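You operate a simulated robot arm through the tools that you are given. There is no shell and no other tool. Be economical: measure what you need, move in short steps, check, and stop when the job is done.

Carry out the task below with a simulated robot arm. There is one attempt and no reset: what you move stays moved.

## Task
Switch off, plug in the sensor, set its knob as the level card says, switch on and reset.
Fine: the plug moves with the isolator off; the display ends on READY.

It is judged by the outcome, as a careful person would: the job done as asked, and still so three seconds after it is handed in. It fails if anything else is knocked over, pushed out of place, dropped, spilled or broken.

## Robot
A 6-joint arm with a fingered hand on a trunk, on a base that drives. Base frame: it is fixed to the floor where the robot stands at the start and does not move with it; the origin is under the middle of the robot, x ahead of it, y to its left, z up. Readings come in m, rad, newtons and seconds.
With the tool pointing down near the work surface it reaches from about 0.1 to 0.7 m from the robot's upright axis, wherever it stands. Its first joint turns from -2.897 to 2.897 rad. Places, roughly: black socket [1, 0, 0.8]; feed button [0.8, 0.1, 1.3]; level sensor flap [1.1, -0.5, 0.3]; lift button [0.8, 0.2, 1.3]; mode switch [0.8, 0.2, 1.4]; pouch button [0.8, 0.4, 1.3]; red isolator [0.9, 0, 1.3]; reset button [0.8, 0.2, 1.2]; sensor lamp [0.9, 0, 0.8]; speed knob [0.8, 0.1, 1.4]; weigh button [0.8, 0.3, 1.3]. Payload 4 kg.
The TCP is the grasp point between the finger pads, 0.026 m short of the fingertips. In the tool frame z runs along the fingers and y along their closing line. Largest opening 0.148 m; the body of the gripper starts 0.073 m behind the TCP. The gripper is a hand of 3 fingers: y runs from the thumb to the fingers, the wrist lies at [0, 0, -0.239] in the tool frame, and closing takes about 1.5 s.
Orientation is that of the tool frame in the base frame, as a unit quaternion [x, y, z, w]. With the fingers straight down and closing along the base's y, the tool's x points along the base's -x, its y along +y and its z along -z.

## Interface
- The arm moves only by the tool apply_moves. Its arguments are lists of equal length, an entry for each row: "delta_pos": the shift along the tool's x, y, z in units of 20 mm (1.0 is 20 mm), a list of three; "dr": the turn, a rotation vector about the tool's x, y, z in units of 8 degrees (1.0 is 8 degrees), a list of three. In form: {"delta_pos": [[x, y, z], ...], "dr": [[wx, wy, wz], ...]}. A call has 1 to 20 rows; each row shifts and turns the commanded pose from where the row before left it, along the tool's axes as they then stand. "fingers" is the finger opening in m, from 0 to 0.148, set as the call begins (left out, the last holds). A call with a number of a shift or a turn outside -1 to 1 is refused whole. A row lasts 0.2 s, in which the tool goes at most 0.05 m and 0.15 rad; a call with a longer step from one row to the next is refused whole, and so is a gripper value outside its range. Where a pose cannot be reached the arm comes as near as it can. A force on the tool above 40 N (or 10 N above the force at the start of the call, whichever is more), or a blocked arm, ends the call early, and 0.2 s more pass. The fingers move at their own pace (about 0.153 m/s each) and stop on an object; they squeeze with about 28 N. The grip force told is the motor's: it shows also when the fingers shut on nothing. Time passes only in rows, and 0.2 s behind the last, so rows that do not move let the fingers close. The reply holds the time, the measured pose of the TCP, the force on the tool along the base axes, the opening and the grip force, in the units named above and with some noise, with the torque about the TCP (base axes, N m) and any sound that the robot's microphone picked up.
- Cameras (640 x 400 px; columns grow to the right, rows downward): "scene" is now at [0.034, 0.1471, 1.3637]; the picture's right is [-0.13, -0.99, 0.00], its down [-0.25, 0.03, -0.97] and it looks along [0.96, -0.13, -0.26] (base axes); focal length 271 px, centre (320, 200). "wrist" rides on the gripper at [0.068, -0.039, -0.09] in the tool frame; the picture's right is [0.50, 0.87, 0.00], its down [-0.66, 0.38, -0.65] and it looks along [-0.57, 0.33, 0.76] (tool axes); focal length 222 px, centre (320, 200). There is no depth. A picture from a camera that has moved, and an enlarged one, comes with that camera's place and axes in the base frame and with its lens.
- snapshot(camera): a new picture of that camera. No time passes.
- slide_trunk(by): slides the trunk up (or, below 0, down) by that many m; the arm and the scene camera ride with it, the base frame stays. It gives what a move gives, with no picture.
- drive_base(legs): drives the robot by 1 to 6 legs, each [ahead, left, turn to the left] in m, m and rad, along the robot's own axes; the way and the turn of a leg run together, so that a leg with both is an arc; at most 1.5 m and 3.142 rad a leg. The arm and the cameras ride along, it lands a little off, and it stops where it bumps. It gives what a move gives.
- finger_targets(finger1, finger2, thumb_bend): sets how far each is bent, from 0 (flat) to 100 (curled in); at 30 the hand is open as for a grip, at 70 the pads meet at the TCP. One left out holds its place. A second passes; each finger stops where it meets its share of the squeeze, and holds until it gets a number again. A gripper value or a shape takes the hand back. It gives what a move gives, with no picture; readings hold the bend of each and the force on the fingers (four entries, about 0 where the hand has none), thumb and palm.
- set_grasp(shape): the hand has 3 fingers and takes this shape, open, in about a second: jaw (thumb against the fingers, like two jaws); tri (thumb and two fingers); tip (a fingertip pinch); poke (one finger out to press); point (the index stretched); flat (the hand flat); cup (the hand cupped); fist (a fist). The gripper value then closes the fingers along that shape, each until it touches; the sizes above hold for jaw. It gives what a move gives, with no picture.
- head_to(pan, tilt): turns the head with the scene camera to pan (to the left, within 2.705 rad either way) and tilt (down, from -0.506 to 1.204), counted from straight ahead of the robot. It gives what a move gives.
- zoom(camera, box): a new picture of the part [left, top, right, bottom] of that camera's present view, enlarged. No time passes.
- hand_in(): hands the job in; it is judged then, once.

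Go step by step. Nothing tells you exact positions but the pictures and the camera data: compare them with the known pose of the tool, close in by small moves and look again before you grip or let go. The budget is 120 turns and 90 pictures, counting those below and the enlarged ones. Unless the task says otherwise, let go and move clear before handing in, and close with one line.

The tools are called as a command line: name --argument value ..., lists and objects as JSON in quotes. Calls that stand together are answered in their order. apply_moves: Moves the arm, as the interface text tells. Its arguments: {"type":"object","properties":{"delta_pos":{"type":"array","items":{"type":"array","items":{"type":"number"}}},"dr":{"type":"array","items":{"type":"array","items":{"type":"number"}}},"fingers":{"type":"number"}},"required":["delta_pos","dr"]} The other tools are called the same way: slide_trunk (by) slides the trunk up or down; set_grasp (shape) gives the hand a shape; finger_targets (finger1, finger2, thumb_bend) moves the fingers one by one; drive_base (legs) drives the base; head_to (pan, tilt) turns the head that bears the scene camera; snapshot (camera) takes a picture; zoom (camera, box) takes an enlarged picture of a part of a camera's view; hand_in () hands the job in.

At the start:

```text
time: 0.0
tool_pos: [0.4832, -0.137, 1.0003]
tool_rot: [0.0, 1.0, 0.0, 0.0]
wrist_force: [-1.3, 0.1, -0.6]
wrist_torque: [-0.02, 0.01, -0.01]
grip_width: 0.1479
gripper_force: 0.0
shape: jaw
bend: [30.0, 30.0, 30.0]
finger forces: [0.0, 0.0, 0.1, 0.1, 0.0, 0.0]
trunk travel left (down, up): [-0.275, 0.315]
robot x, y, heading: [-0.0019, 0.0015, 0.001]
head pan, tilt: [-0.131, 0.258]
```

scene: 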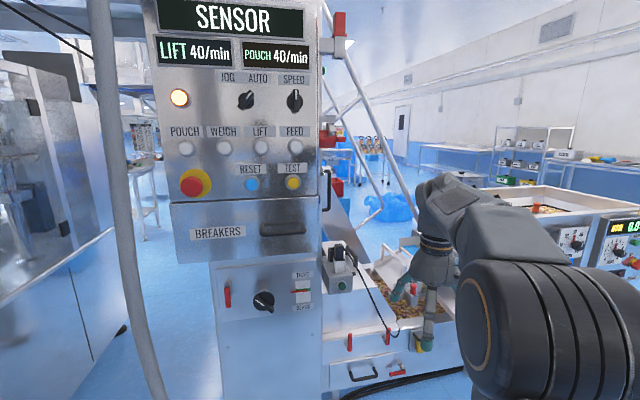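
wrist: 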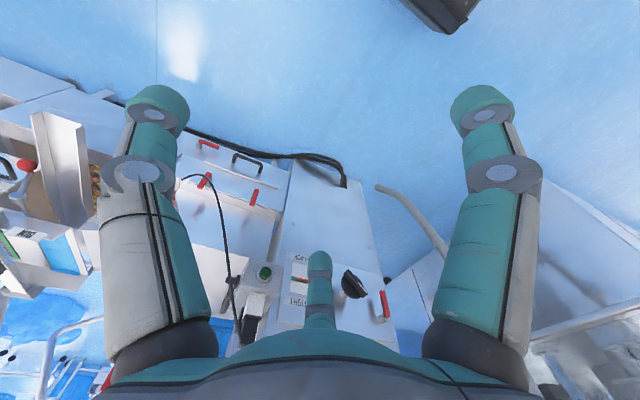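

I see the control cabinet with SENSOR on its display, and a plug/socket box right of it. I'll zoom in on the panel and the socket area first.

zoom --camera "scene" --box '[150, 0, 350, 125]'

zoom --camera "scene" --box '[200, 225, 480, 400]'

zoom --camera "scene" --box '[480, 120, 640, 300]'

```text
3.20 times, centred on (250, 62) of scene
camera zoom: at [0.034, 0.1471, 1.3637], right [-0.13, -0.99, 0.0], down [-0.25, 0.03, -0.97], along [0.96, -0.13, -0.26], focal length 868 px, centre (544, 640)
```

zoom: 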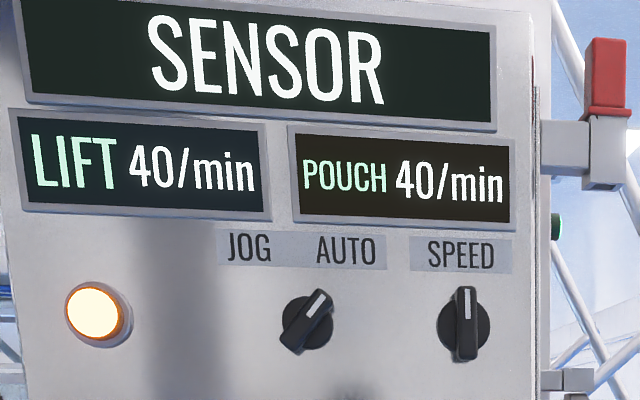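

```text
2.29 times, centred on (340, 312) of scene
camera zoom: at [0.034, 0.1471, 1.3637], right [-0.13, -0.99, 0.0], down [-0.25, 0.03, -0.97], along [0.96, -0.13, -0.26], focal length 620 px, centre (274, -57)
```

zoom: 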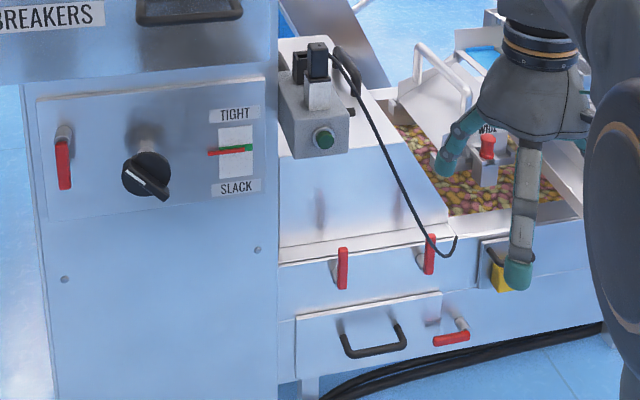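

```text
2.22 times, centred on (560, 210) of scene
camera zoom: at [0.034, 0.1471, 1.3637], right [-0.13, -0.99, 0.0], down [-0.25, 0.03, -0.97], along [0.96, -0.13, -0.26], focal length 603 px, centre (-213, 178)
```

zoom: 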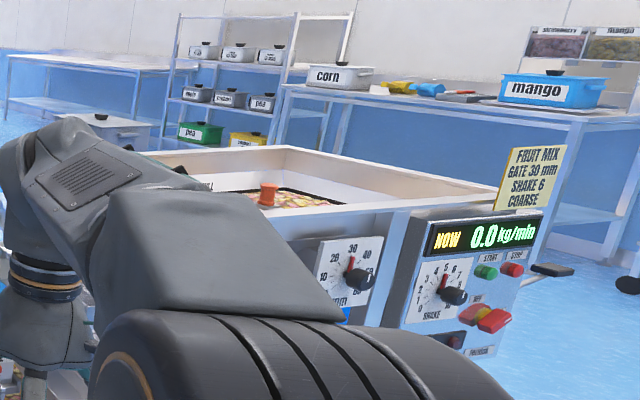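

The isolator should be the red thing on the right side of the cabinet near (330,140). I'll zoom there and on the flap and chute region.

zoom --camera "scene" --box '[300, 90, 400, 210]'

zoom --camera "scene" --box '[300, 230, 400, 300]'

head_to --pan -0.6 --tilt 0.6

snapshot --camera "scene"

```text
3.33 times, centred on (350, 150) of scene
camera zoom: at [0.034, 0.1471, 1.3637], right [-0.13, -0.99, 0.0], down [-0.25, 0.03, -0.97], along [0.96, -0.13, -0.26], focal length 904 px, centre (220, 367)
```

zoom: 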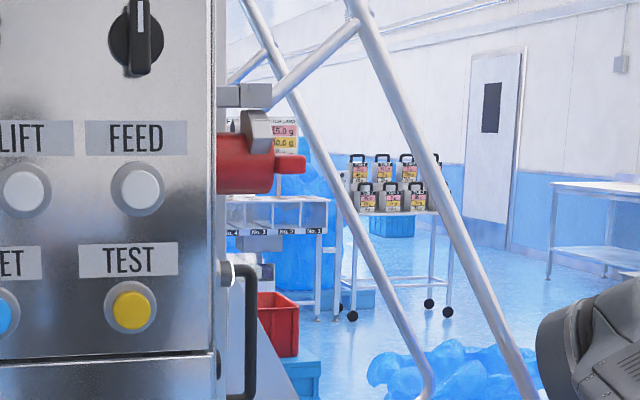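

```text
5.71 times, centred on (350, 265) of scene
camera zoom: at [0.034, 0.1471, 1.3637], right [-0.13, -0.99, 0.0], down [-0.25, 0.03, -0.97], along [0.96, -0.13, -0.26], focal length 1550 px, centre (149, -171)
```

zoom: 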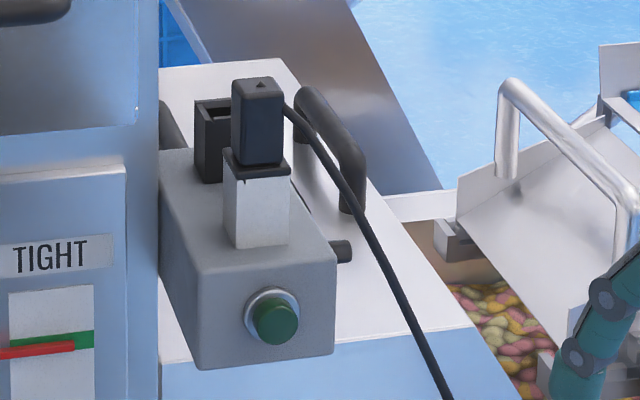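

```text
time: 0.9
tool_pos: [0.4832, -0.1359, 1.0006]
tool_rot: [-0.001, 1.0, 0.0, 0.0]
wrist_force: [-0.1, -0.1, -0.8]
wrist_torque: [-0.03, -0.01, -0.02]
grip_width: 0.1476
gripper_force: 0.0
shape: jaw
bend: [30.0, 30.0, 30.0]
finger forces: [0.0, 0.1, 0.0, 0.0, 0.1, 0.0]
trunk travel left (down, up): [-0.275, 0.315]
robot x, y, heading: [-0.0, 0.0019, -0.0]
head pan, tilt: [-0.6, 0.6]
```

```text
82 pictures are left
camera scene: at [0.0144, 0.1094, 1.3325], right [-0.56, -0.83, 0.0], down [-0.47, 0.32, -0.83], along [0.68, -0.47, -0.56], focal length 271 px, centre (320, 200)
```

scene: 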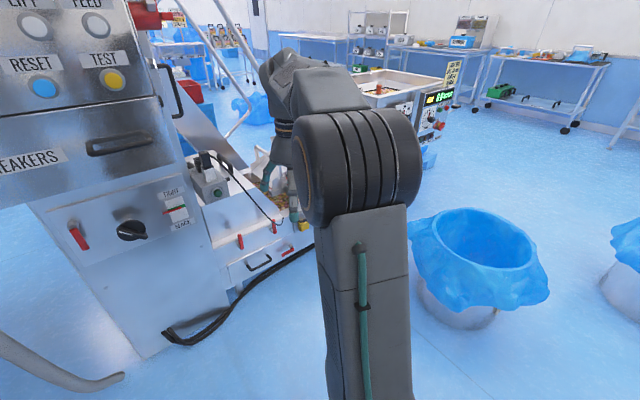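

The plug sits in a light stub on the grey box with an empty black socket behind it; the isolator is on the cabinet's right side. I'll drive right a bit for a better view.

drive_base --legs '[[0, -0.35, 0]]'

head_to --pan 0.1 --tilt 0.3

snapshot --camera "scene"

snapshot --camera "wrist"

```text
time: 3.1
tool_pos: [0.4804, -0.4802, 1.0001]
tool_rot: [0.003, 1.0, 0.0, 0.0]
wrist_force: [1.0, -0.4, -0.7]
wrist_torque: [0.03, 0.01, -0.02]
grip_width: 0.1478
gripper_force: 0.0
shape: jaw
bend: [30.0, 30.0, 30.0]
finger forces: [0.0, 0.0, 0.1, 0.0, 0.1, 0.1]
trunk travel left (down, up): [-0.275, 0.315]
robot x, y, heading: [-0.0023, -0.3444, -0.005]
head pan, tilt: [-0.6, 0.6]
```

```text
time: 4.2
tool_pos: [0.4816, -0.481, 1.0006]
tool_rot: [0.003, 1.0, 0.0, 0.0]
wrist_force: [0.7, -0.4, -0.1]
wrist_torque: [-0.01, 0.0, 0.01]
grip_width: 0.1479
gripper_force: 0.0
shape: jaw
bend: [30.0, 30.0, 30.0]
finger forces: [0.1, 0.0, 0.1, 0.0, 0.0, 0.0]
trunk travel left (down, up): [-0.275, 0.315]
robot x, y, heading: [-0.0023, -0.3412, -0.002]
head pan, tilt: [0.099, 0.3]
```

```text
81 pictures are left
camera scene: at [0.0343, -0.1723, 1.3599], right [0.09, -1.0, 0.0], down [-0.29, -0.03, -0.96], along [0.95, 0.09, -0.3], focal length 271 px, centre (320, 200)
```

scene: 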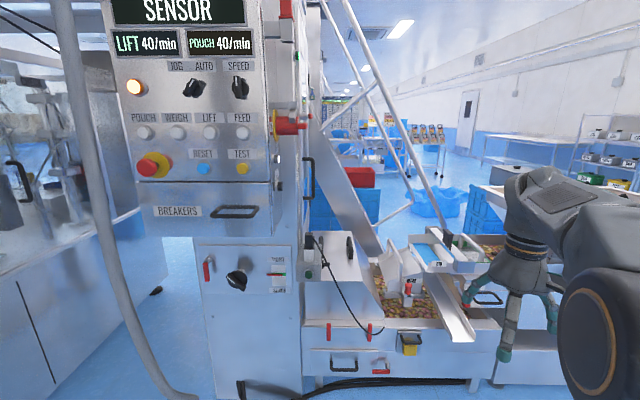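

```text
80 pictures are left
camera wrist: at [0.414, -0.5181, 1.0906], right [-0.49, 0.87, 0.0], down [0.66, 0.37, 0.65], along [0.57, 0.32, -0.76], focal length 222 px, centre (320, 200)
```

wrist: 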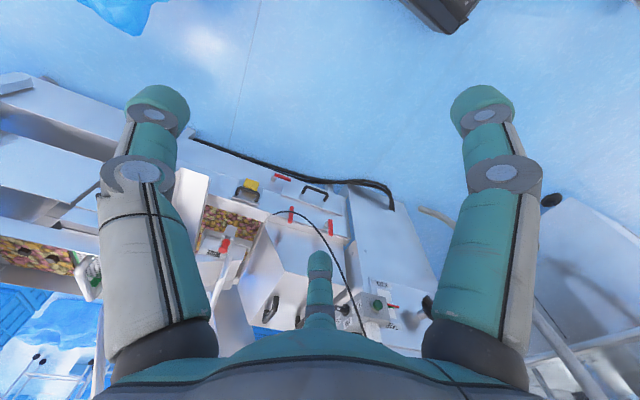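

zoom --camera "scene" --box '[255, 90, 335, 140]'

zoom --camera "scene" --box '[285, 220, 445, 320]'

zoom --camera "scene" --box '[320, 300, 480, 400]'

zoom --camera "wrist" --box '[190, 150, 310, 270]'

```text
8.00 times, centred on (295, 115) of scene
camera zoom: at [0.0343, -0.1723, 1.3599], right [0.09, -1.0, 0.0], down [-0.29, -0.03, -0.96], along [0.95, 0.09, -0.3], focal length 2170 px, centre (520, 880)
```

zoom: 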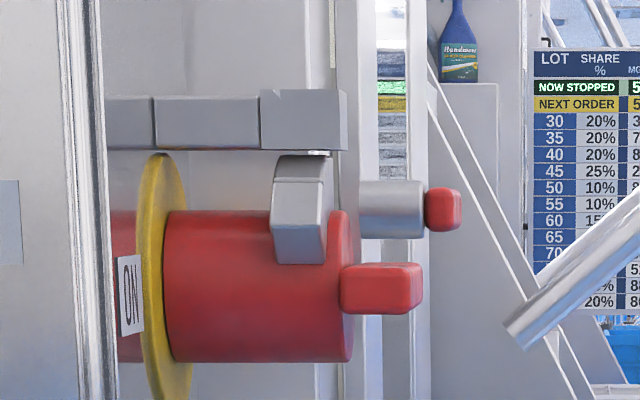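

```text
4.00 times, centred on (365, 270) of scene
camera zoom: at [0.0343, -0.1723, 1.3599], right [0.09, -1.0, 0.0], down [-0.29, -0.03, -0.96], along [0.95, 0.09, -0.3], focal length 1085 px, centre (140, -80)
```

zoom: 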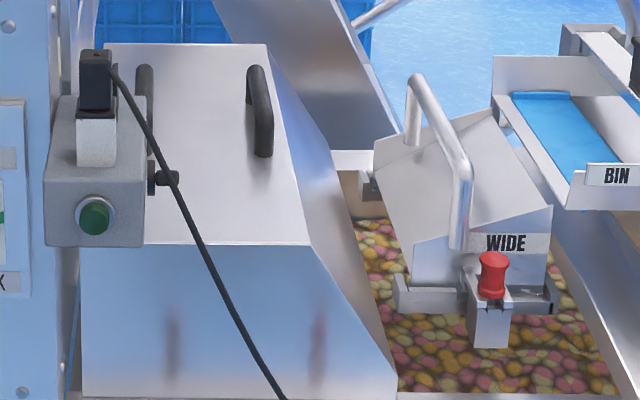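

```text
4.00 times, centred on (400, 350) of scene
camera zoom: at [0.0343, -0.1723, 1.3599], right [0.09, -1.0, 0.0], down [-0.29, -0.03, -0.96], along [0.95, 0.09, -0.3], focal length 1085 px, centre (0, -400)
```

zoom: 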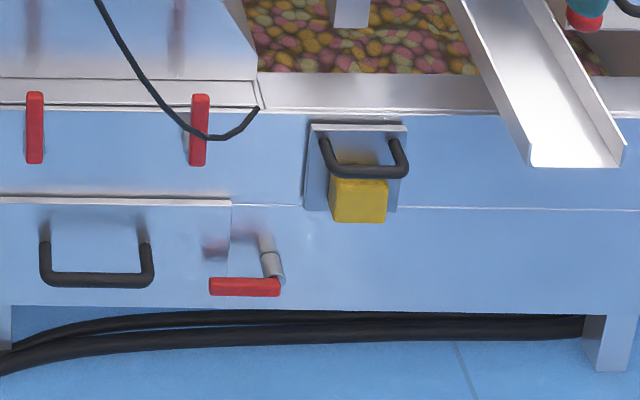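

```text
3.33 times, centred on (250, 210) of wrist
camera zoom: at [0.414, -0.5181, 1.0906], right [-0.49, 0.87, 0.0], down [0.66, 0.37, 0.65], along [0.57, 0.32, -0.76], focal length 740 px, centre (553, 167)
```

zoom: 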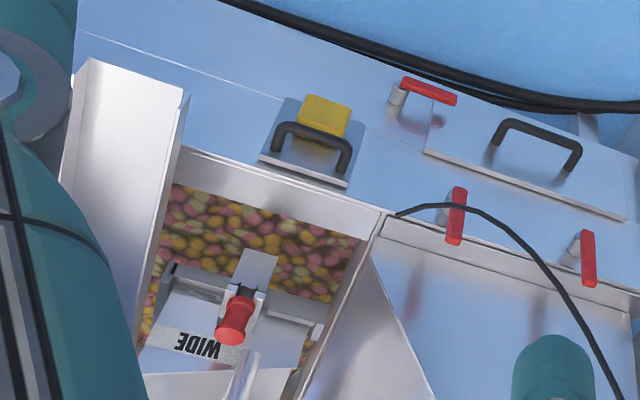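

The isolator is a red rotary drum reading ON, with a red lever and a grey latch nearby. Now I'll search for the level card by panning.

head_to --pan -0.8 --tilt 0.2

snapshot --camera "scene"

head_to --pan 0.9 --tilt 0.2

snapshot --camera "scene"

head_to --pan 0.2 --tilt -0.2

snapshot --camera "scene"

```text
time: 5.4
tool_pos: [0.4807, -0.4808, 0.9984]
tool_rot: [0.004, 1.0, 0.0, 0.0]
wrist_force: [-0.1, -0.3, 0.4]
wrist_torque: [-0.01, -0.01, -0.01]
grip_width: 0.1477
gripper_force: 0.1
shape: jaw
bend: [30.0, 30.0, 30.0]
finger forces: [0.0, 0.0, 0.0, 0.0, 0.1, 0.1]
trunk travel left (down, up): [-0.275, 0.315]
robot x, y, heading: [0.0006, -0.3405, -0.006]
head pan, tilt: [-0.799, 0.201]
```

```text
75 pictures are left
camera scene: at [0.0059, -0.2481, 1.3692], right [-0.72, -0.69, 0.0], down [-0.14, 0.14, -0.98], along [0.68, -0.71, -0.2], focal length 271 px, centre (320, 200)
```

scene: 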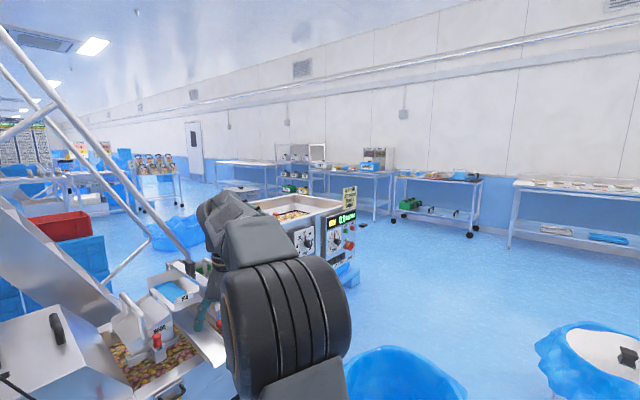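

```text
time: 7.1
tool_pos: [0.4809, -0.4803, 0.999]
tool_rot: [0.004, 1.0, -0.001, -0.001]
wrist_force: [0.8, -0.4, -0.5]
wrist_torque: [-0.03, -0.04, -0.05]
grip_width: 0.1482
gripper_force: 0.0
shape: jaw
bend: [30.0, 30.0, 30.0]
finger forces: [0.1, 0.0, 0.0, 0.0, 0.0, 0.1]
trunk travel left (down, up): [-0.275, 0.315]
robot x, y, heading: [-0.0039, -0.342, -0.005]
head pan, tilt: [0.901, 0.201]
```

```text
74 pictures are left
camera scene: at [-0.0002, -0.1083, 1.3692], right [0.78, -0.63, 0.0], down [-0.13, -0.16, -0.98], along [0.61, 0.76, -0.2], focal length 271 px, centre (320, 200)
```

scene: 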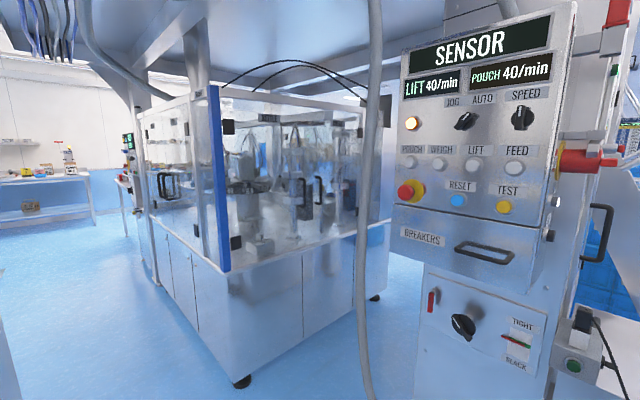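

```text
time: 8.2
tool_pos: [0.4809, -0.4816, 0.9994]
tool_rot: [0.004, 1.0, 0.0, 0.0]
wrist_force: [-0.3, -0.1, -0.1]
wrist_torque: [-0.02, 0.0, -0.03]
grip_width: 0.1481
gripper_force: 0.0
shape: jaw
bend: [30.0, 30.0, 30.0]
finger forces: [0.1, 0.1, 0.0, 0.0, 0.0, 0.0]
trunk travel left (down, up): [-0.275, 0.315]
robot x, y, heading: [-0.0027, -0.3418, -0.005]
head pan, tilt: [0.201, -0.201]
```

```text
73 pictures are left
camera scene: at [0.023, -0.1648, 1.405], right [0.19, -0.98, 0.0], down [0.2, 0.04, -0.98], along [0.96, 0.19, 0.2], focal length 271 px, centre (320, 200)
```

scene: 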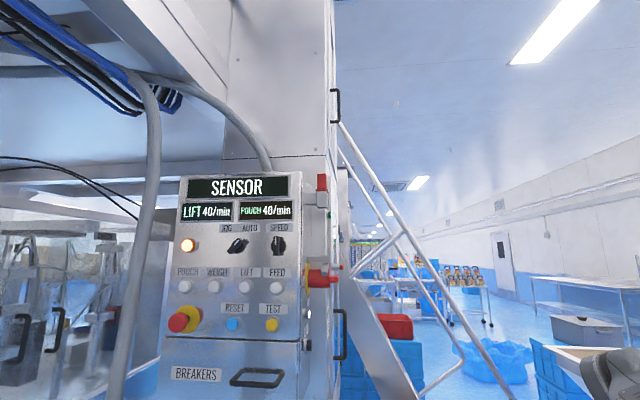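

The level card isn't visible yet; it's probably behind the flap. First the isolator: I'll raise the trunk, move a bit ahead and point the hand at the cabinet's side to look.

drive_base --legs '[[0.15, 0, 0]]'

slide_trunk --by 0.2

apply_moves --delta_pos '[[0, 0, 0], [0, 0, 0], [0, 0, 0], [0, 0, 0], [0, 0, 0], [0, 0, 0], [0, 0, 0], [0, 0, 0], [0, 0, 0], [0, 0, 0], [0, 0, 0], [0, 0, 0]]' --dr '[[-0.9375, 0, 0], [-0.9375, 0, 0], [-0.9375, 0, 0], [-0.9375, 0, 0], [-0.9375, 0, 0], [-0.9375, 0, 0], [-0.9375, 0, 0], [-0.9375, 0, 0], [-0.9375, 0, 0], [-0.9375, 0, 0], [-0.9375, 0, 0], [-0.9375, 0, 0]]'

snapshot --camera "wrist"

```text
time: 9.6
tool_pos: [0.6308, -0.4792, 1.0002]
tool_rot: [0.002, 1.0, 0.001, 0.0]
wrist_force: [0.4, 0.1, -0.4]
wrist_torque: [0.05, 0.02, -0.01]
grip_width: 0.1479
gripper_force: 0.1
shape: jaw
bend: [30.0, 30.0, 30.0]
finger forces: [0.1, 0.0, 0.0, 0.1, 0.0, 0.1]
trunk travel left (down, up): [-0.275, 0.315]
robot x, y, heading: [0.147, -0.3392, -0.003]
head pan, tilt: [0.201, -0.201]
```

```text
time: 11.7
tool_pos: [0.63, -0.4795, 1.1991]
tool_rot: [0.002, 1.0, 0.0, 0.0]
wrist_force: [0.0, -0.5, -1.1]
wrist_torque: [0.03, 0.0, -0.04]
grip_width: 0.1482
gripper_force: 0.2
shape: jaw
bend: [30.0, 30.0, 30.0]
finger forces: [0.0, 0.0, 0.0, 0.0, 0.0, 0.1]
trunk travel left (down, up): [-0.475, 0.115]
robot x, y, heading: [0.1461, -0.3374, -0.002]
head pan, tilt: [0.201, -0.201]
```

```text
time: 14.3
tool_pos: [0.7457, -0.3438, 1.2301]
tool_rot: [0.005, 0.709, 0.706, 0.0]
wrist_force: [-0.3, -0.2, 0.0]
wrist_torque: [-0.01, 0.02, 0.0]
grip_width: 0.1478
gripper_force: 0.1
shape: jaw
bend: [30.0, 30.0, 30.0]
finger forces: [0.0, 0.0, 0.0, 0.0, 0.0, 0.0]
out of reach, approached as far as the arm can: row 6, 7, 8, 9, 10, 11, 12
trunk travel left (down, up): [-0.475, 0.115]
robot x, y, heading: [0.1475, -0.3422, -0.002]
head pan, tilt: [0.201, -0.201]
```

```text
72 pictures are left
camera wrist: at [0.6777, -0.4326, 1.1917], right [-0.49, 0.01, 0.87], down [0.65, -0.66, 0.38], along [0.58, 0.75, 0.32], focal length 222 px, centre (320, 200)
```

wrist: 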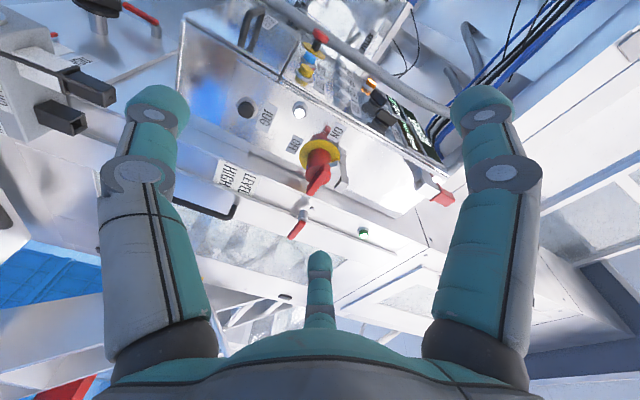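

The hand camera shows the isolator with ON/OFF labels and a card "LEVEL HIGH" on the cabinet side. I'll zoom in on both.

zoom --camera "wrist" --box '[200, 80, 380, 240]'

zoom --camera "wrist" --box '[270, 110, 360, 200]'

zoom --camera "wrist" --box '[0, 20, 140, 170]'

```text
2.50 times, centred on (290, 160) of wrist
camera zoom: at [0.6777, -0.4326, 1.1917], right [-0.49, 0.01, 0.87], down [0.65, -0.66, 0.38], along [0.58, 0.75, 0.32], focal length 555 px, centre (395, 300)
```

zoom: 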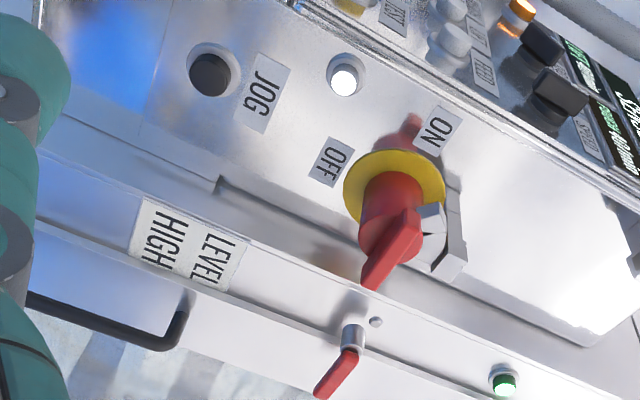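

```text
4.44 times, centred on (315, 155) of wrist
camera zoom: at [0.6777, -0.4326, 1.1917], right [-0.49, 0.01, 0.87], down [0.65, -0.66, 0.38], along [0.58, 0.75, 0.32], focal length 987 px, centre (342, 400)
```

zoom: 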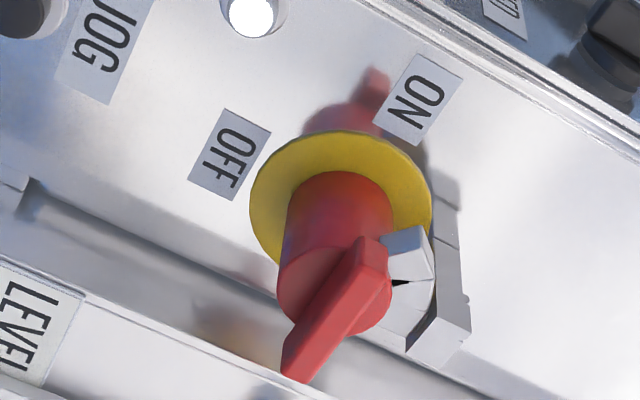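

```text
2.67 times, centred on (70, 95) of wrist
camera zoom: at [0.6777, -0.4326, 1.1917], right [-0.49, 0.01, 0.87], down [0.65, -0.66, 0.38], along [0.58, 0.75, 0.32], focal length 592 px, centre (987, 480)
```

zoom: 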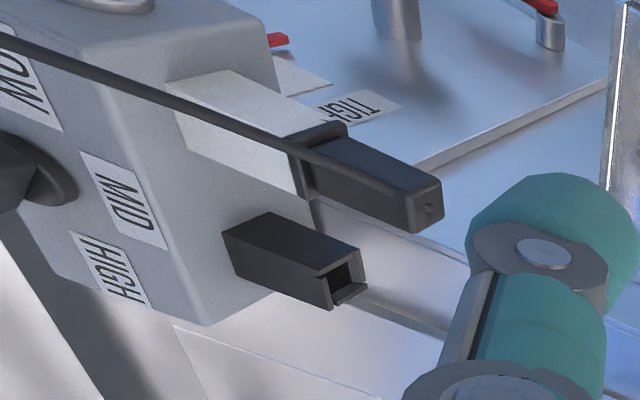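

The card says HIGH, and the sensor knob is on the socket box's right face with LOW/MID/HIGH. I'll look closely at the isolator to understand the grey part next to it.

zoom --camera "wrist" --box '[292, 130, 342, 200]'

head_to --pan 0.4 --tilt 0.35

snapshot --camera "scene"

```text
5.71 times, centred on (317, 165) of wrist
camera zoom: at [0.6777, -0.4326, 1.1917], right [-0.49, 0.01, 0.87], down [0.65, -0.66, 0.38], along [0.58, 0.75, 0.32], focal length 1269 px, centre (337, 400)
```

zoom: 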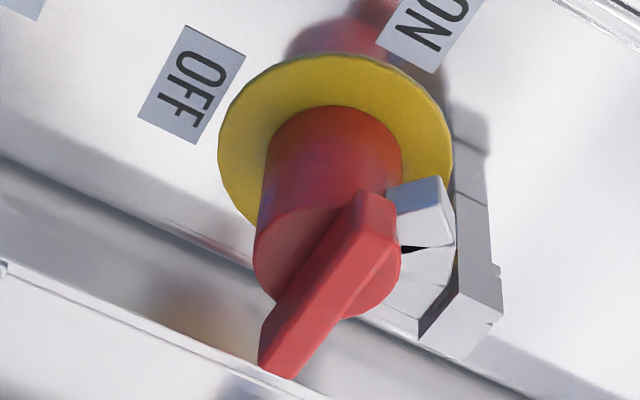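

```text
time: 15.3
tool_pos: [0.7451, -0.3446, 1.2283]
tool_rot: [0.005, 0.709, 0.705, 0.001]
wrist_force: [0.0, 0.1, 0.7]
wrist_torque: [0.04, 0.02, 0.02]
grip_width: 0.1479
gripper_force: 0.0
shape: jaw
bend: [30.0, 30.0, 30.0]
finger forces: [0.0, 0.1, 0.0, 0.0, 0.0, 0.1]
trunk travel left (down, up): [-0.475, 0.115]
robot x, y, heading: [0.1458, -0.3431, -0.003]
head pan, tilt: [0.4, 0.351]
```

```text
67 pictures are left
camera scene: at [0.1749, -0.1459, 1.5552], right [0.39, -0.92, 0.0], down [-0.32, -0.13, -0.94], along [0.87, 0.36, -0.34], focal length 271 px, centre (320, 200)
```

scene: 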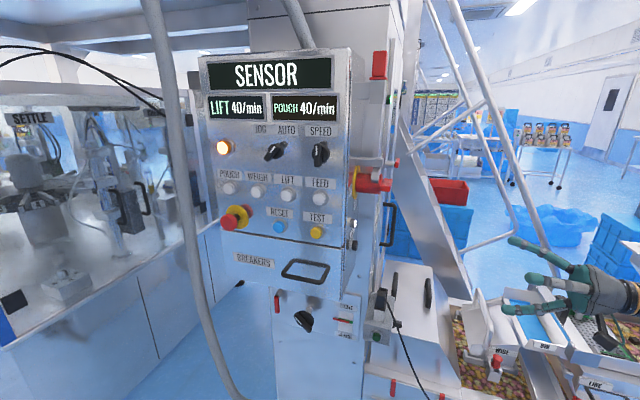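

Isolator: disc about [0.927, 0.058, 1.327], its bar horizontal (ON, toward -x), centre near [0.93,-0.035,1.328]; OFF is straight down, so I'll grip the bar and turn 90°. I'll drive a little closer, then line up.

drive_base --legs '[[0.14, 0, 0]]'

apply_moves --delta_pos '[[0, 0.9, 0.9], [0, 0.9, 0.9], [0, 0.9, 0.9], [0, 0.9, 0.9], [0, 0.5, 0.9]]' --dr '[[0, 0, 0], [0, 0, 0], [0, 0, 0], [0, 0, 0], [0, 0, 0]]'

snapshot --camera "wrist"

snapshot --camera "scene"

```text
time: 16.6
tool_pos: [0.8793, -0.3444, 1.2286]
tool_rot: [0.005, 0.709, 0.705, 0.001]
wrist_force: [0.0, -0.2, -0.2]
wrist_torque: [0.03, 0.02, 0.02]
grip_width: 0.1478
gripper_force: 0.2
shape: jaw
bend: [30.0, 30.0, 30.0]
finger forces: [0.0, 0.1, 0.1, 0.1, 0.0, 0.0]
trunk travel left (down, up): [-0.475, 0.115]
robot x, y, heading: [0.2783, -0.3442, 0.002]
head pan, tilt: [0.4, 0.351]
```

```text
time: 17.8
tool_pos: [0.8789, -0.2553, 1.3102]
tool_rot: [0.006, 0.708, 0.706, 0.001]
wrist_force: [0.5, -0.5, 0.1]
wrist_torque: [-0.03, -0.01, -0.02]
grip_width: 0.1476
gripper_force: 0.1
shape: jaw
bend: [30.0, 30.0, 30.0]
finger forces: [0.0, 0.1, 0.1, 0.0, 0.0, 0.0]
trunk travel left (down, up): [-0.475, 0.115]
robot x, y, heading: [0.2839, -0.3394, -0.003]
head pan, tilt: [0.4, 0.351]
```

```text
66 pictures are left
camera wrist: at [0.8109, -0.3438, 1.2729], right [-0.49, 0.01, 0.87], down [0.65, -0.66, 0.38], along [0.58, 0.75, 0.32], focal length 222 px, centre (320, 200)
```

wrist: 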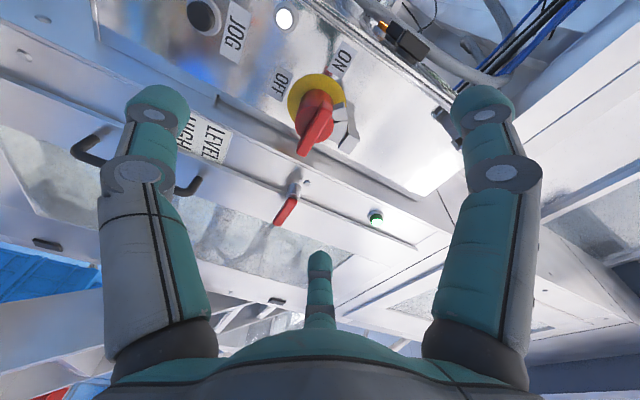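

```text
65 pictures are left
camera scene: at [0.3086, -0.1462, 1.5551], right [0.39, -0.92, 0.0], down [-0.32, -0.13, -0.94], along [0.87, 0.36, -0.34], focal length 271 px, centre (320, 200)
```

scene: 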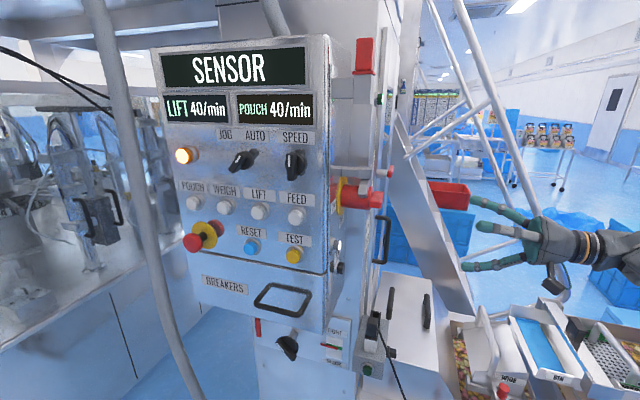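

I'll zoom in on the hand to understand the finger layout and on the isolator to refine its position.

zoom --camera "scene" --box '[440, 170, 600, 300]'

zoom --camera "wrist" --box '[270, 60, 370, 160]'

zoom --camera "scene" --box '[310, 160, 400, 220]'

```text
3.08 times, centred on (520, 235) of scene
camera zoom: at [0.3086, -0.1462, 1.5551], right [0.39, -0.92, 0.0], down [-0.32, -0.13, -0.94], along [0.87, 0.36, -0.34], focal length 834 px, centre (-295, 92)
```

zoom: 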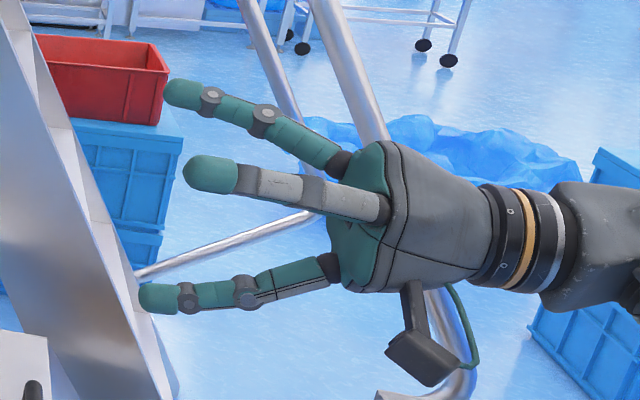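

```text
4.00 times, centred on (320, 110) of wrist
camera zoom: at [0.8109, -0.3438, 1.2729], right [-0.49, 0.01, 0.87], down [0.65, -0.66, 0.38], along [0.58, 0.75, 0.32], focal length 888 px, centre (320, 560)
```

zoom: 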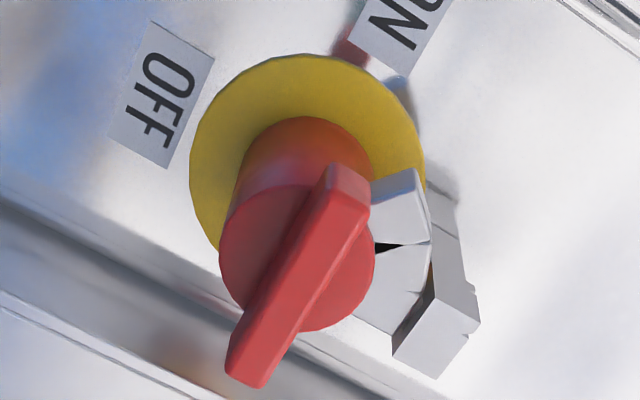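

```text
6.67 times, centred on (355, 190) of scene
camera zoom: at [0.3086, -0.1462, 1.5551], right [0.39, -0.92, 0.0], down [-0.32, -0.13, -0.94], along [0.87, 0.36, -0.34], focal length 1808 px, centre (87, 267)
```

zoom: 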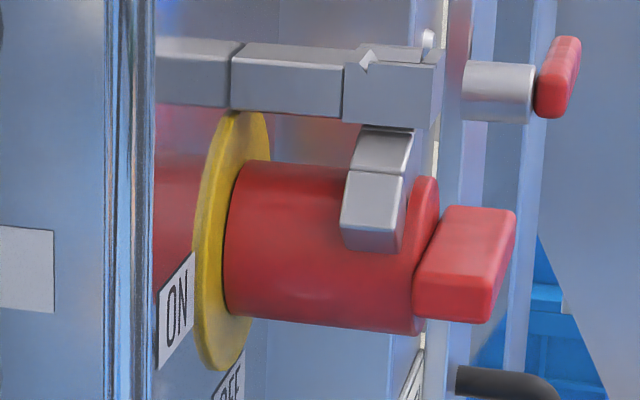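

The hand looks like two spread fingers and a thumb; I'll close it in free air to see how the pads meet before gripping the bar.

apply_moves --delta_pos '[[0, 0, 0], [0, 0, 0], [0, 0, 0], [0, 0, 0]]' --dr '[[0, 0, 0], [0, 0, 0], [0, 0, 0], [0, 0, 0]]' --fingers 0.05

snapshot --camera "wrist"

zoom --camera "scene" --box '[440, 170, 600, 300]'

```text
time: 18.8
tool_pos: [0.8793, -0.2552, 1.3102]
tool_rot: [0.006, 0.709, 0.705, 0.001]
wrist_force: [-0.5, 0.4, 0.1]
wrist_torque: [0.03, 0.03, -0.04]
grip_width: 0.0504
gripper_force: 0.0
shape: jaw
bend: [77.0, 77.0, 70.0]
finger forces: [0.0, 0.0, 0.0, 0.0, 0.1, 0.0]
trunk travel left (down, up): [-0.475, 0.115]
robot x, y, heading: [0.2817, -0.3431, -0.003]
head pan, tilt: [0.4, 0.351]
```

```text
61 pictures are left
camera wrist: at [0.8111, -0.3442, 1.2725], right [-0.49, 0.01, 0.87], down [0.65, -0.66, 0.38], along [0.58, 0.75, 0.32], focal length 222 px, centre (320, 200)
```

wrist: 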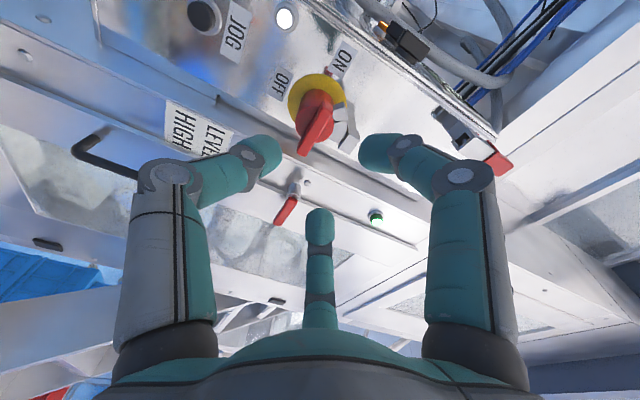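

```text
3.08 times, centred on (520, 235) of scene
camera zoom: at [0.3087, -0.1463, 1.5552], right [0.39, -0.92, 0.0], down [-0.32, -0.13, -0.94], along [0.87, 0.36, -0.34], focal length 834 px, centre (-295, 92)
```

zoom: 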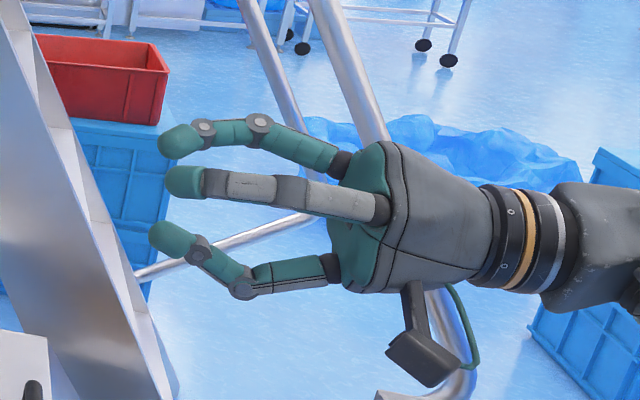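

In jaw shape the two fingers sit about ±35 mm apart with the thumb between, fine for the 80 mm bar. I'll line up on [0.932, ·, 1.329] and stop short at y≈-0.09 to check.

apply_moves --delta_pos '[[-0.9, 0.35, 0.5], [-0.9, 0.3, 0.8], [-0.85, 0.3, 0.8], [0, 0, 0.9], [0, 0, 0.9], [0, 0, 0.9], [0, 0, 0.9], [0, 0, 0.9], [0, 0, 0.8], [0, 0, 0.75]]' --dr '[[0, 0, 0], [0, 0, 0], [0, 0, 0], [0, 0, 0], [0, 0, 0], [0, 0, 0], [0, 0, 0], [0, 0, 0], [0, 0, 0], [0, 0, 0]]' --fingers 0.07

snapshot --camera "wrist"

zoom --camera "scene" --box '[310, 140, 470, 240]'

```text
time: 21.0
tool_pos: [0.9366, -0.0924, 1.3293]
tool_rot: [0.006, 0.709, 0.705, 0.001]
wrist_force: [-0.1, -0.1, -0.1]
wrist_torque: [0.01, -0.03, 0.02]
grip_width: 0.07
gripper_force: 0.1
shape: jaw
bend: [38.0, 38.0, 70.0]
finger forces: [0.0, 0.0, 0.0, 0.0, 0.1, 0.1]
trunk travel left (down, up): [-0.475, 0.115]
robot x, y, heading: [0.2802, -0.3405, 0.001]
head pan, tilt: [0.4, 0.351]
```

```text
59 pictures are left
camera wrist: at [0.8683, -0.181, 1.2903], right [-0.49, 0.01, 0.87], down [0.65, -0.66, 0.38], along [0.58, 0.75, 0.32], focal length 222 px, centre (320, 200)
```

wrist: 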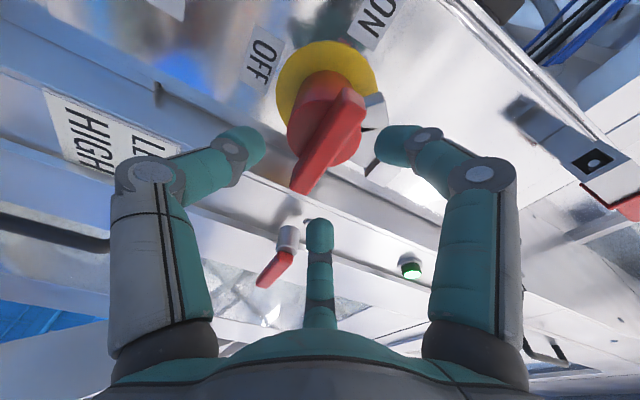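

```text
4.00 times, centred on (390, 190) of scene
camera zoom: at [0.3087, -0.1463, 1.5552], right [0.39, -0.92, 0.0], down [-0.32, -0.13, -0.94], along [0.87, 0.36, -0.34], focal length 1085 px, centre (40, 240)
```

zoom: 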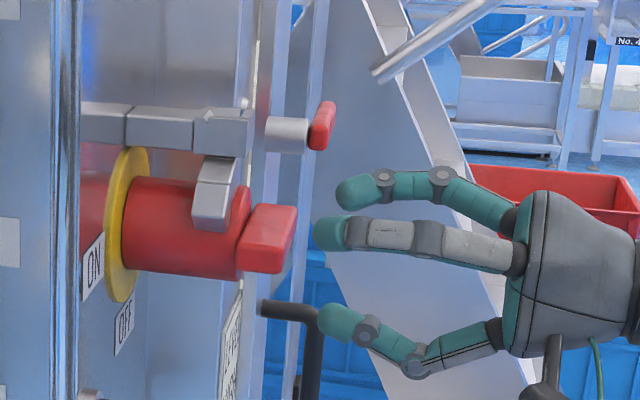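

Aligned in x; the gap centre sits about 6 mm low. I'll raise slightly, advance so the tips stop just short of the drum face, then close.

apply_moves --delta_pos '[[0.2, 0.3, 0.6], [0, 0, 0.6], [0, 0, 0.55]]' --dr '[[0, 0, 0], [0, 0, 0], [0, 0, 0]]'

zoom --camera "wrist" --box '[200, 40, 440, 240]'

zoom --camera "scene" --box '[320, 150, 448, 230]'

```text
time: 21.8
tool_pos: [0.9316, -0.0569, 1.3335]
tool_rot: [0.006, 0.709, 0.705, 0.001]
wrist_force: [-0.1, 0.7, -0.2]
wrist_torque: [0.0, -0.02, 0.0]
grip_width: 0.0699
gripper_force: 0.1
shape: jaw
bend: [38.0, 38.0, 70.0]
finger forces: [0.0, 0.0, 0.0, 0.0, 0.0, 0.0]
trunk travel left (down, up): [-0.475, 0.115]
robot x, y, heading: [0.2857, -0.3364, -0.0]
head pan, tilt: [0.4, 0.351]
```

```text
2.00 times, centred on (320, 140) of wrist
camera zoom: at [0.8627, -0.1449, 1.296], right [-0.49, 0.01, 0.87], down [0.65, -0.66, 0.38], along [0.58, 0.75, 0.32], focal length 444 px, centre (320, 320)
```

zoom: 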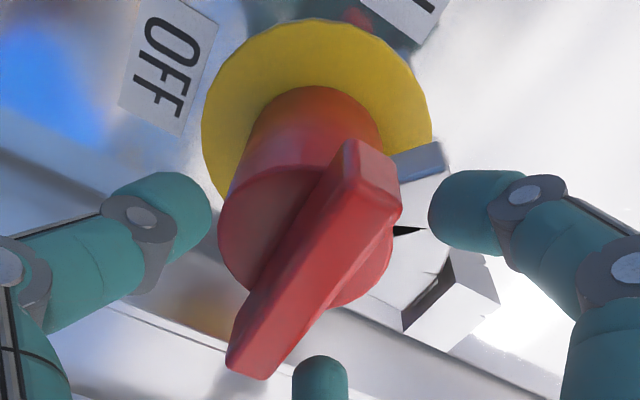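

```text
5.00 times, centred on (384, 190) of scene
camera zoom: at [0.3088, -0.1463, 1.5552], right [0.39, -0.92, 0.0], down [-0.32, -0.13, -0.94], along [0.87, 0.36, -0.34], focal length 1356 px, centre (0, 250)
```

zoom: 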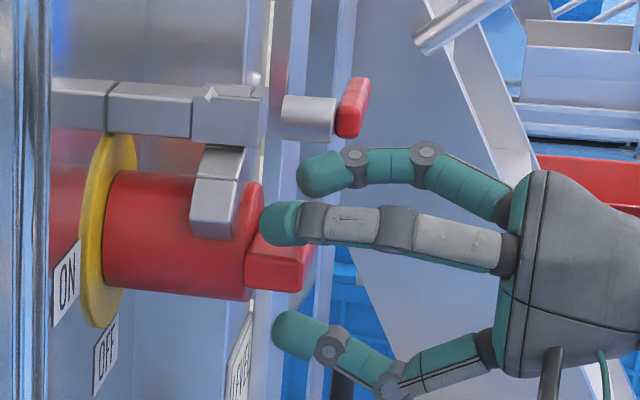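

The bar is between thumb and fingers. Closing on it.

apply_moves --delta_pos '[[0, 0, 0], [0, 0, 0], [0, 0, 0], [0, 0, 0], [0, 0, 0], [0, 0, 0]]' --dr '[[0, 0, 0], [0, 0, 0], [0, 0, 0], [0, 0, 0], [0, 0, 0], [0, 0, 0]]' --fingers 0.0

zoom --camera "wrist" --box '[200, 40, 440, 240]'

zoom --camera "scene" --box '[320, 150, 448, 230]'

```text
time: 23.2
tool_pos: [0.9305, -0.0562, 1.3327]
tool_rot: [0.006, 0.71, 0.705, 0.001]
wrist_force: [-0.4, 3.0, -0.2]
wrist_torque: [-0.12, -0.01, -0.05]
grip_width: 0.018
gripper_force: 28.2
shape: jaw
bend: [76.0, 76.0, 70.0]
finger forces: [19.9, 19.9, 0.0, 0.0, 28.9, 0.1]
trunk travel left (down, up): [-0.475, 0.115]
robot x, y, heading: [0.2844, -0.3415, -0.006]
head pan, tilt: [0.4, 0.351]
```

```text
2.00 times, centred on (320, 140) of wrist
camera zoom: at [0.8624, -0.1444, 1.2959], right [-0.49, 0.01, 0.87], down [0.65, -0.66, 0.38], along [0.57, 0.75, 0.32], focal length 444 px, centre (320, 320)
```

zoom: 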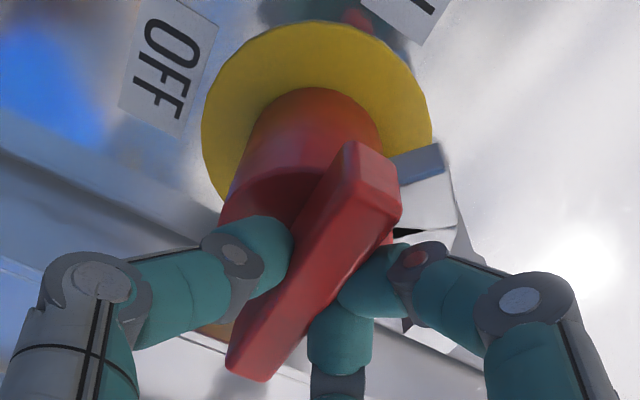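

```text
5.00 times, centred on (384, 190) of scene
camera zoom: at [0.3086, -0.1456, 1.5551], right [0.39, -0.92, 0.0], down [-0.32, -0.13, -0.94], along [0.87, 0.36, -0.34], focal length 1356 px, centre (0, 250)
```

zoom: 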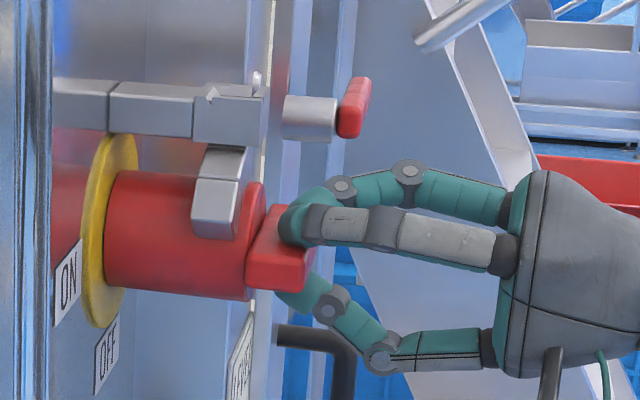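

Firm grip on the bar. I'll turn it about the tool axis toward OFF, half way first.

apply_moves --delta_pos '[[0, 0, 0], [0, 0, 0], [0, 0, 0], [0, 0, 0], [0, 0, 0], [0, 0, 0]]' --dr '[[0, 0, -0.5], [0, 0, -0.9], [0, 0, -0.9], [0, 0, -0.9], [0, 0, -0.9], [0, 0, -0.9]]'

zoom --camera "wrist" --box '[160, 0, 480, 240]'

snapshot --camera "scene"

```text
time: 24.3
tool_pos: [0.9268, -0.0557, 1.3322]
tool_rot: [-0.17, 0.69, 0.682, 0.171]
wrist_force: [-21.6, -5.4, -10.2]
wrist_torque: [-0.39, 0.61, 0.25]
grip_width: 0.0169
gripper_force: 27.5
shape: jaw
bend: [76.0, 76.0, 70.0]
finger forces: [1.6, 31.1, 0.0, 0.0, 45.0, 0.1]
trunk travel left (down, up): [-0.475, 0.115]
robot x, y, heading: [0.2794, -0.3442, -0.004]
head pan, tilt: [0.4, 0.351]
stopped in row 5: the force on the tool passed its limit (the readings are from after the stop); the commanded pose is now the measured one
```

```text
1.67 times, centred on (320, 120) of wrist
camera zoom: at [0.8859, -0.1451, 1.2678], right [-0.85, 0.01, 0.53], down [0.4, -0.65, 0.65], along [0.35, 0.76, 0.55], focal length 370 px, centre (320, 333)
```

zoom: 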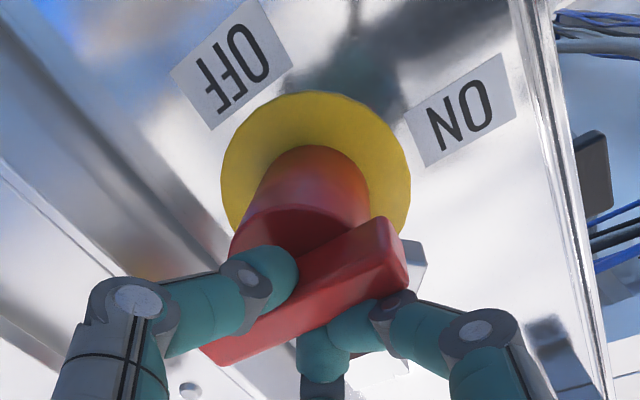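

```text
52 pictures are left
camera scene: at [0.305, -0.147, 1.5554], right [0.39, -0.92, 0.0], down [-0.32, -0.13, -0.94], along [0.87, 0.36, -0.34], focal length 271 px, centre (320, 200)
```

scene: 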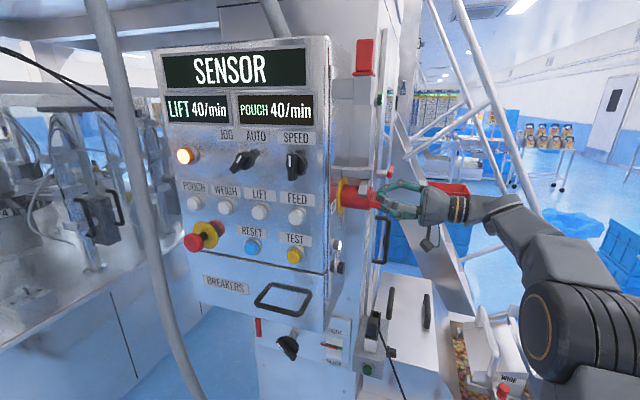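

The call stopped on force and the bar seems barely turned. I'll zoom in to check what happened.

zoom --camera "scene" --box '[320, 160, 416, 220]'

zoom --camera "wrist" --box '[270, 120, 410, 220]'

```text
6.67 times, centred on (368, 190) of scene
camera zoom: at [0.305, -0.147, 1.5554], right [0.39, -0.92, 0.0], down [-0.32, -0.13, -0.94], along [0.87, 0.36, -0.34], focal length 1808 px, centre (0, 267)
```

zoom: 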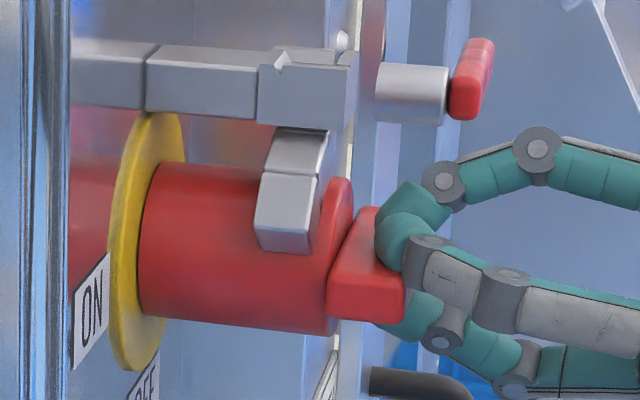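

```text
4.00 times, centred on (340, 170) of wrist
camera zoom: at [0.8859, -0.1451, 1.2678], right [-0.85, 0.01, 0.53], down [0.4, -0.65, 0.65], along [0.35, 0.76, 0.55], focal length 888 px, centre (240, 320)
```

zoom: 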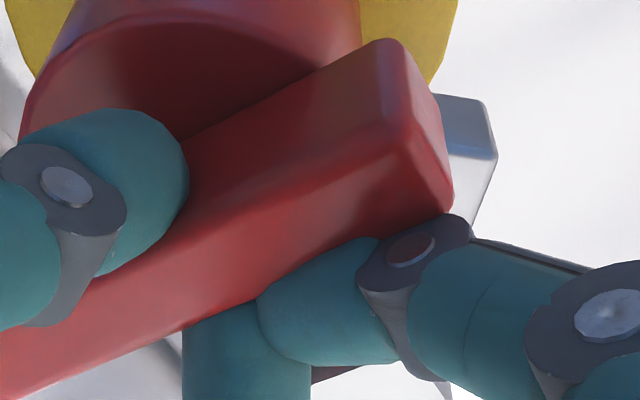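

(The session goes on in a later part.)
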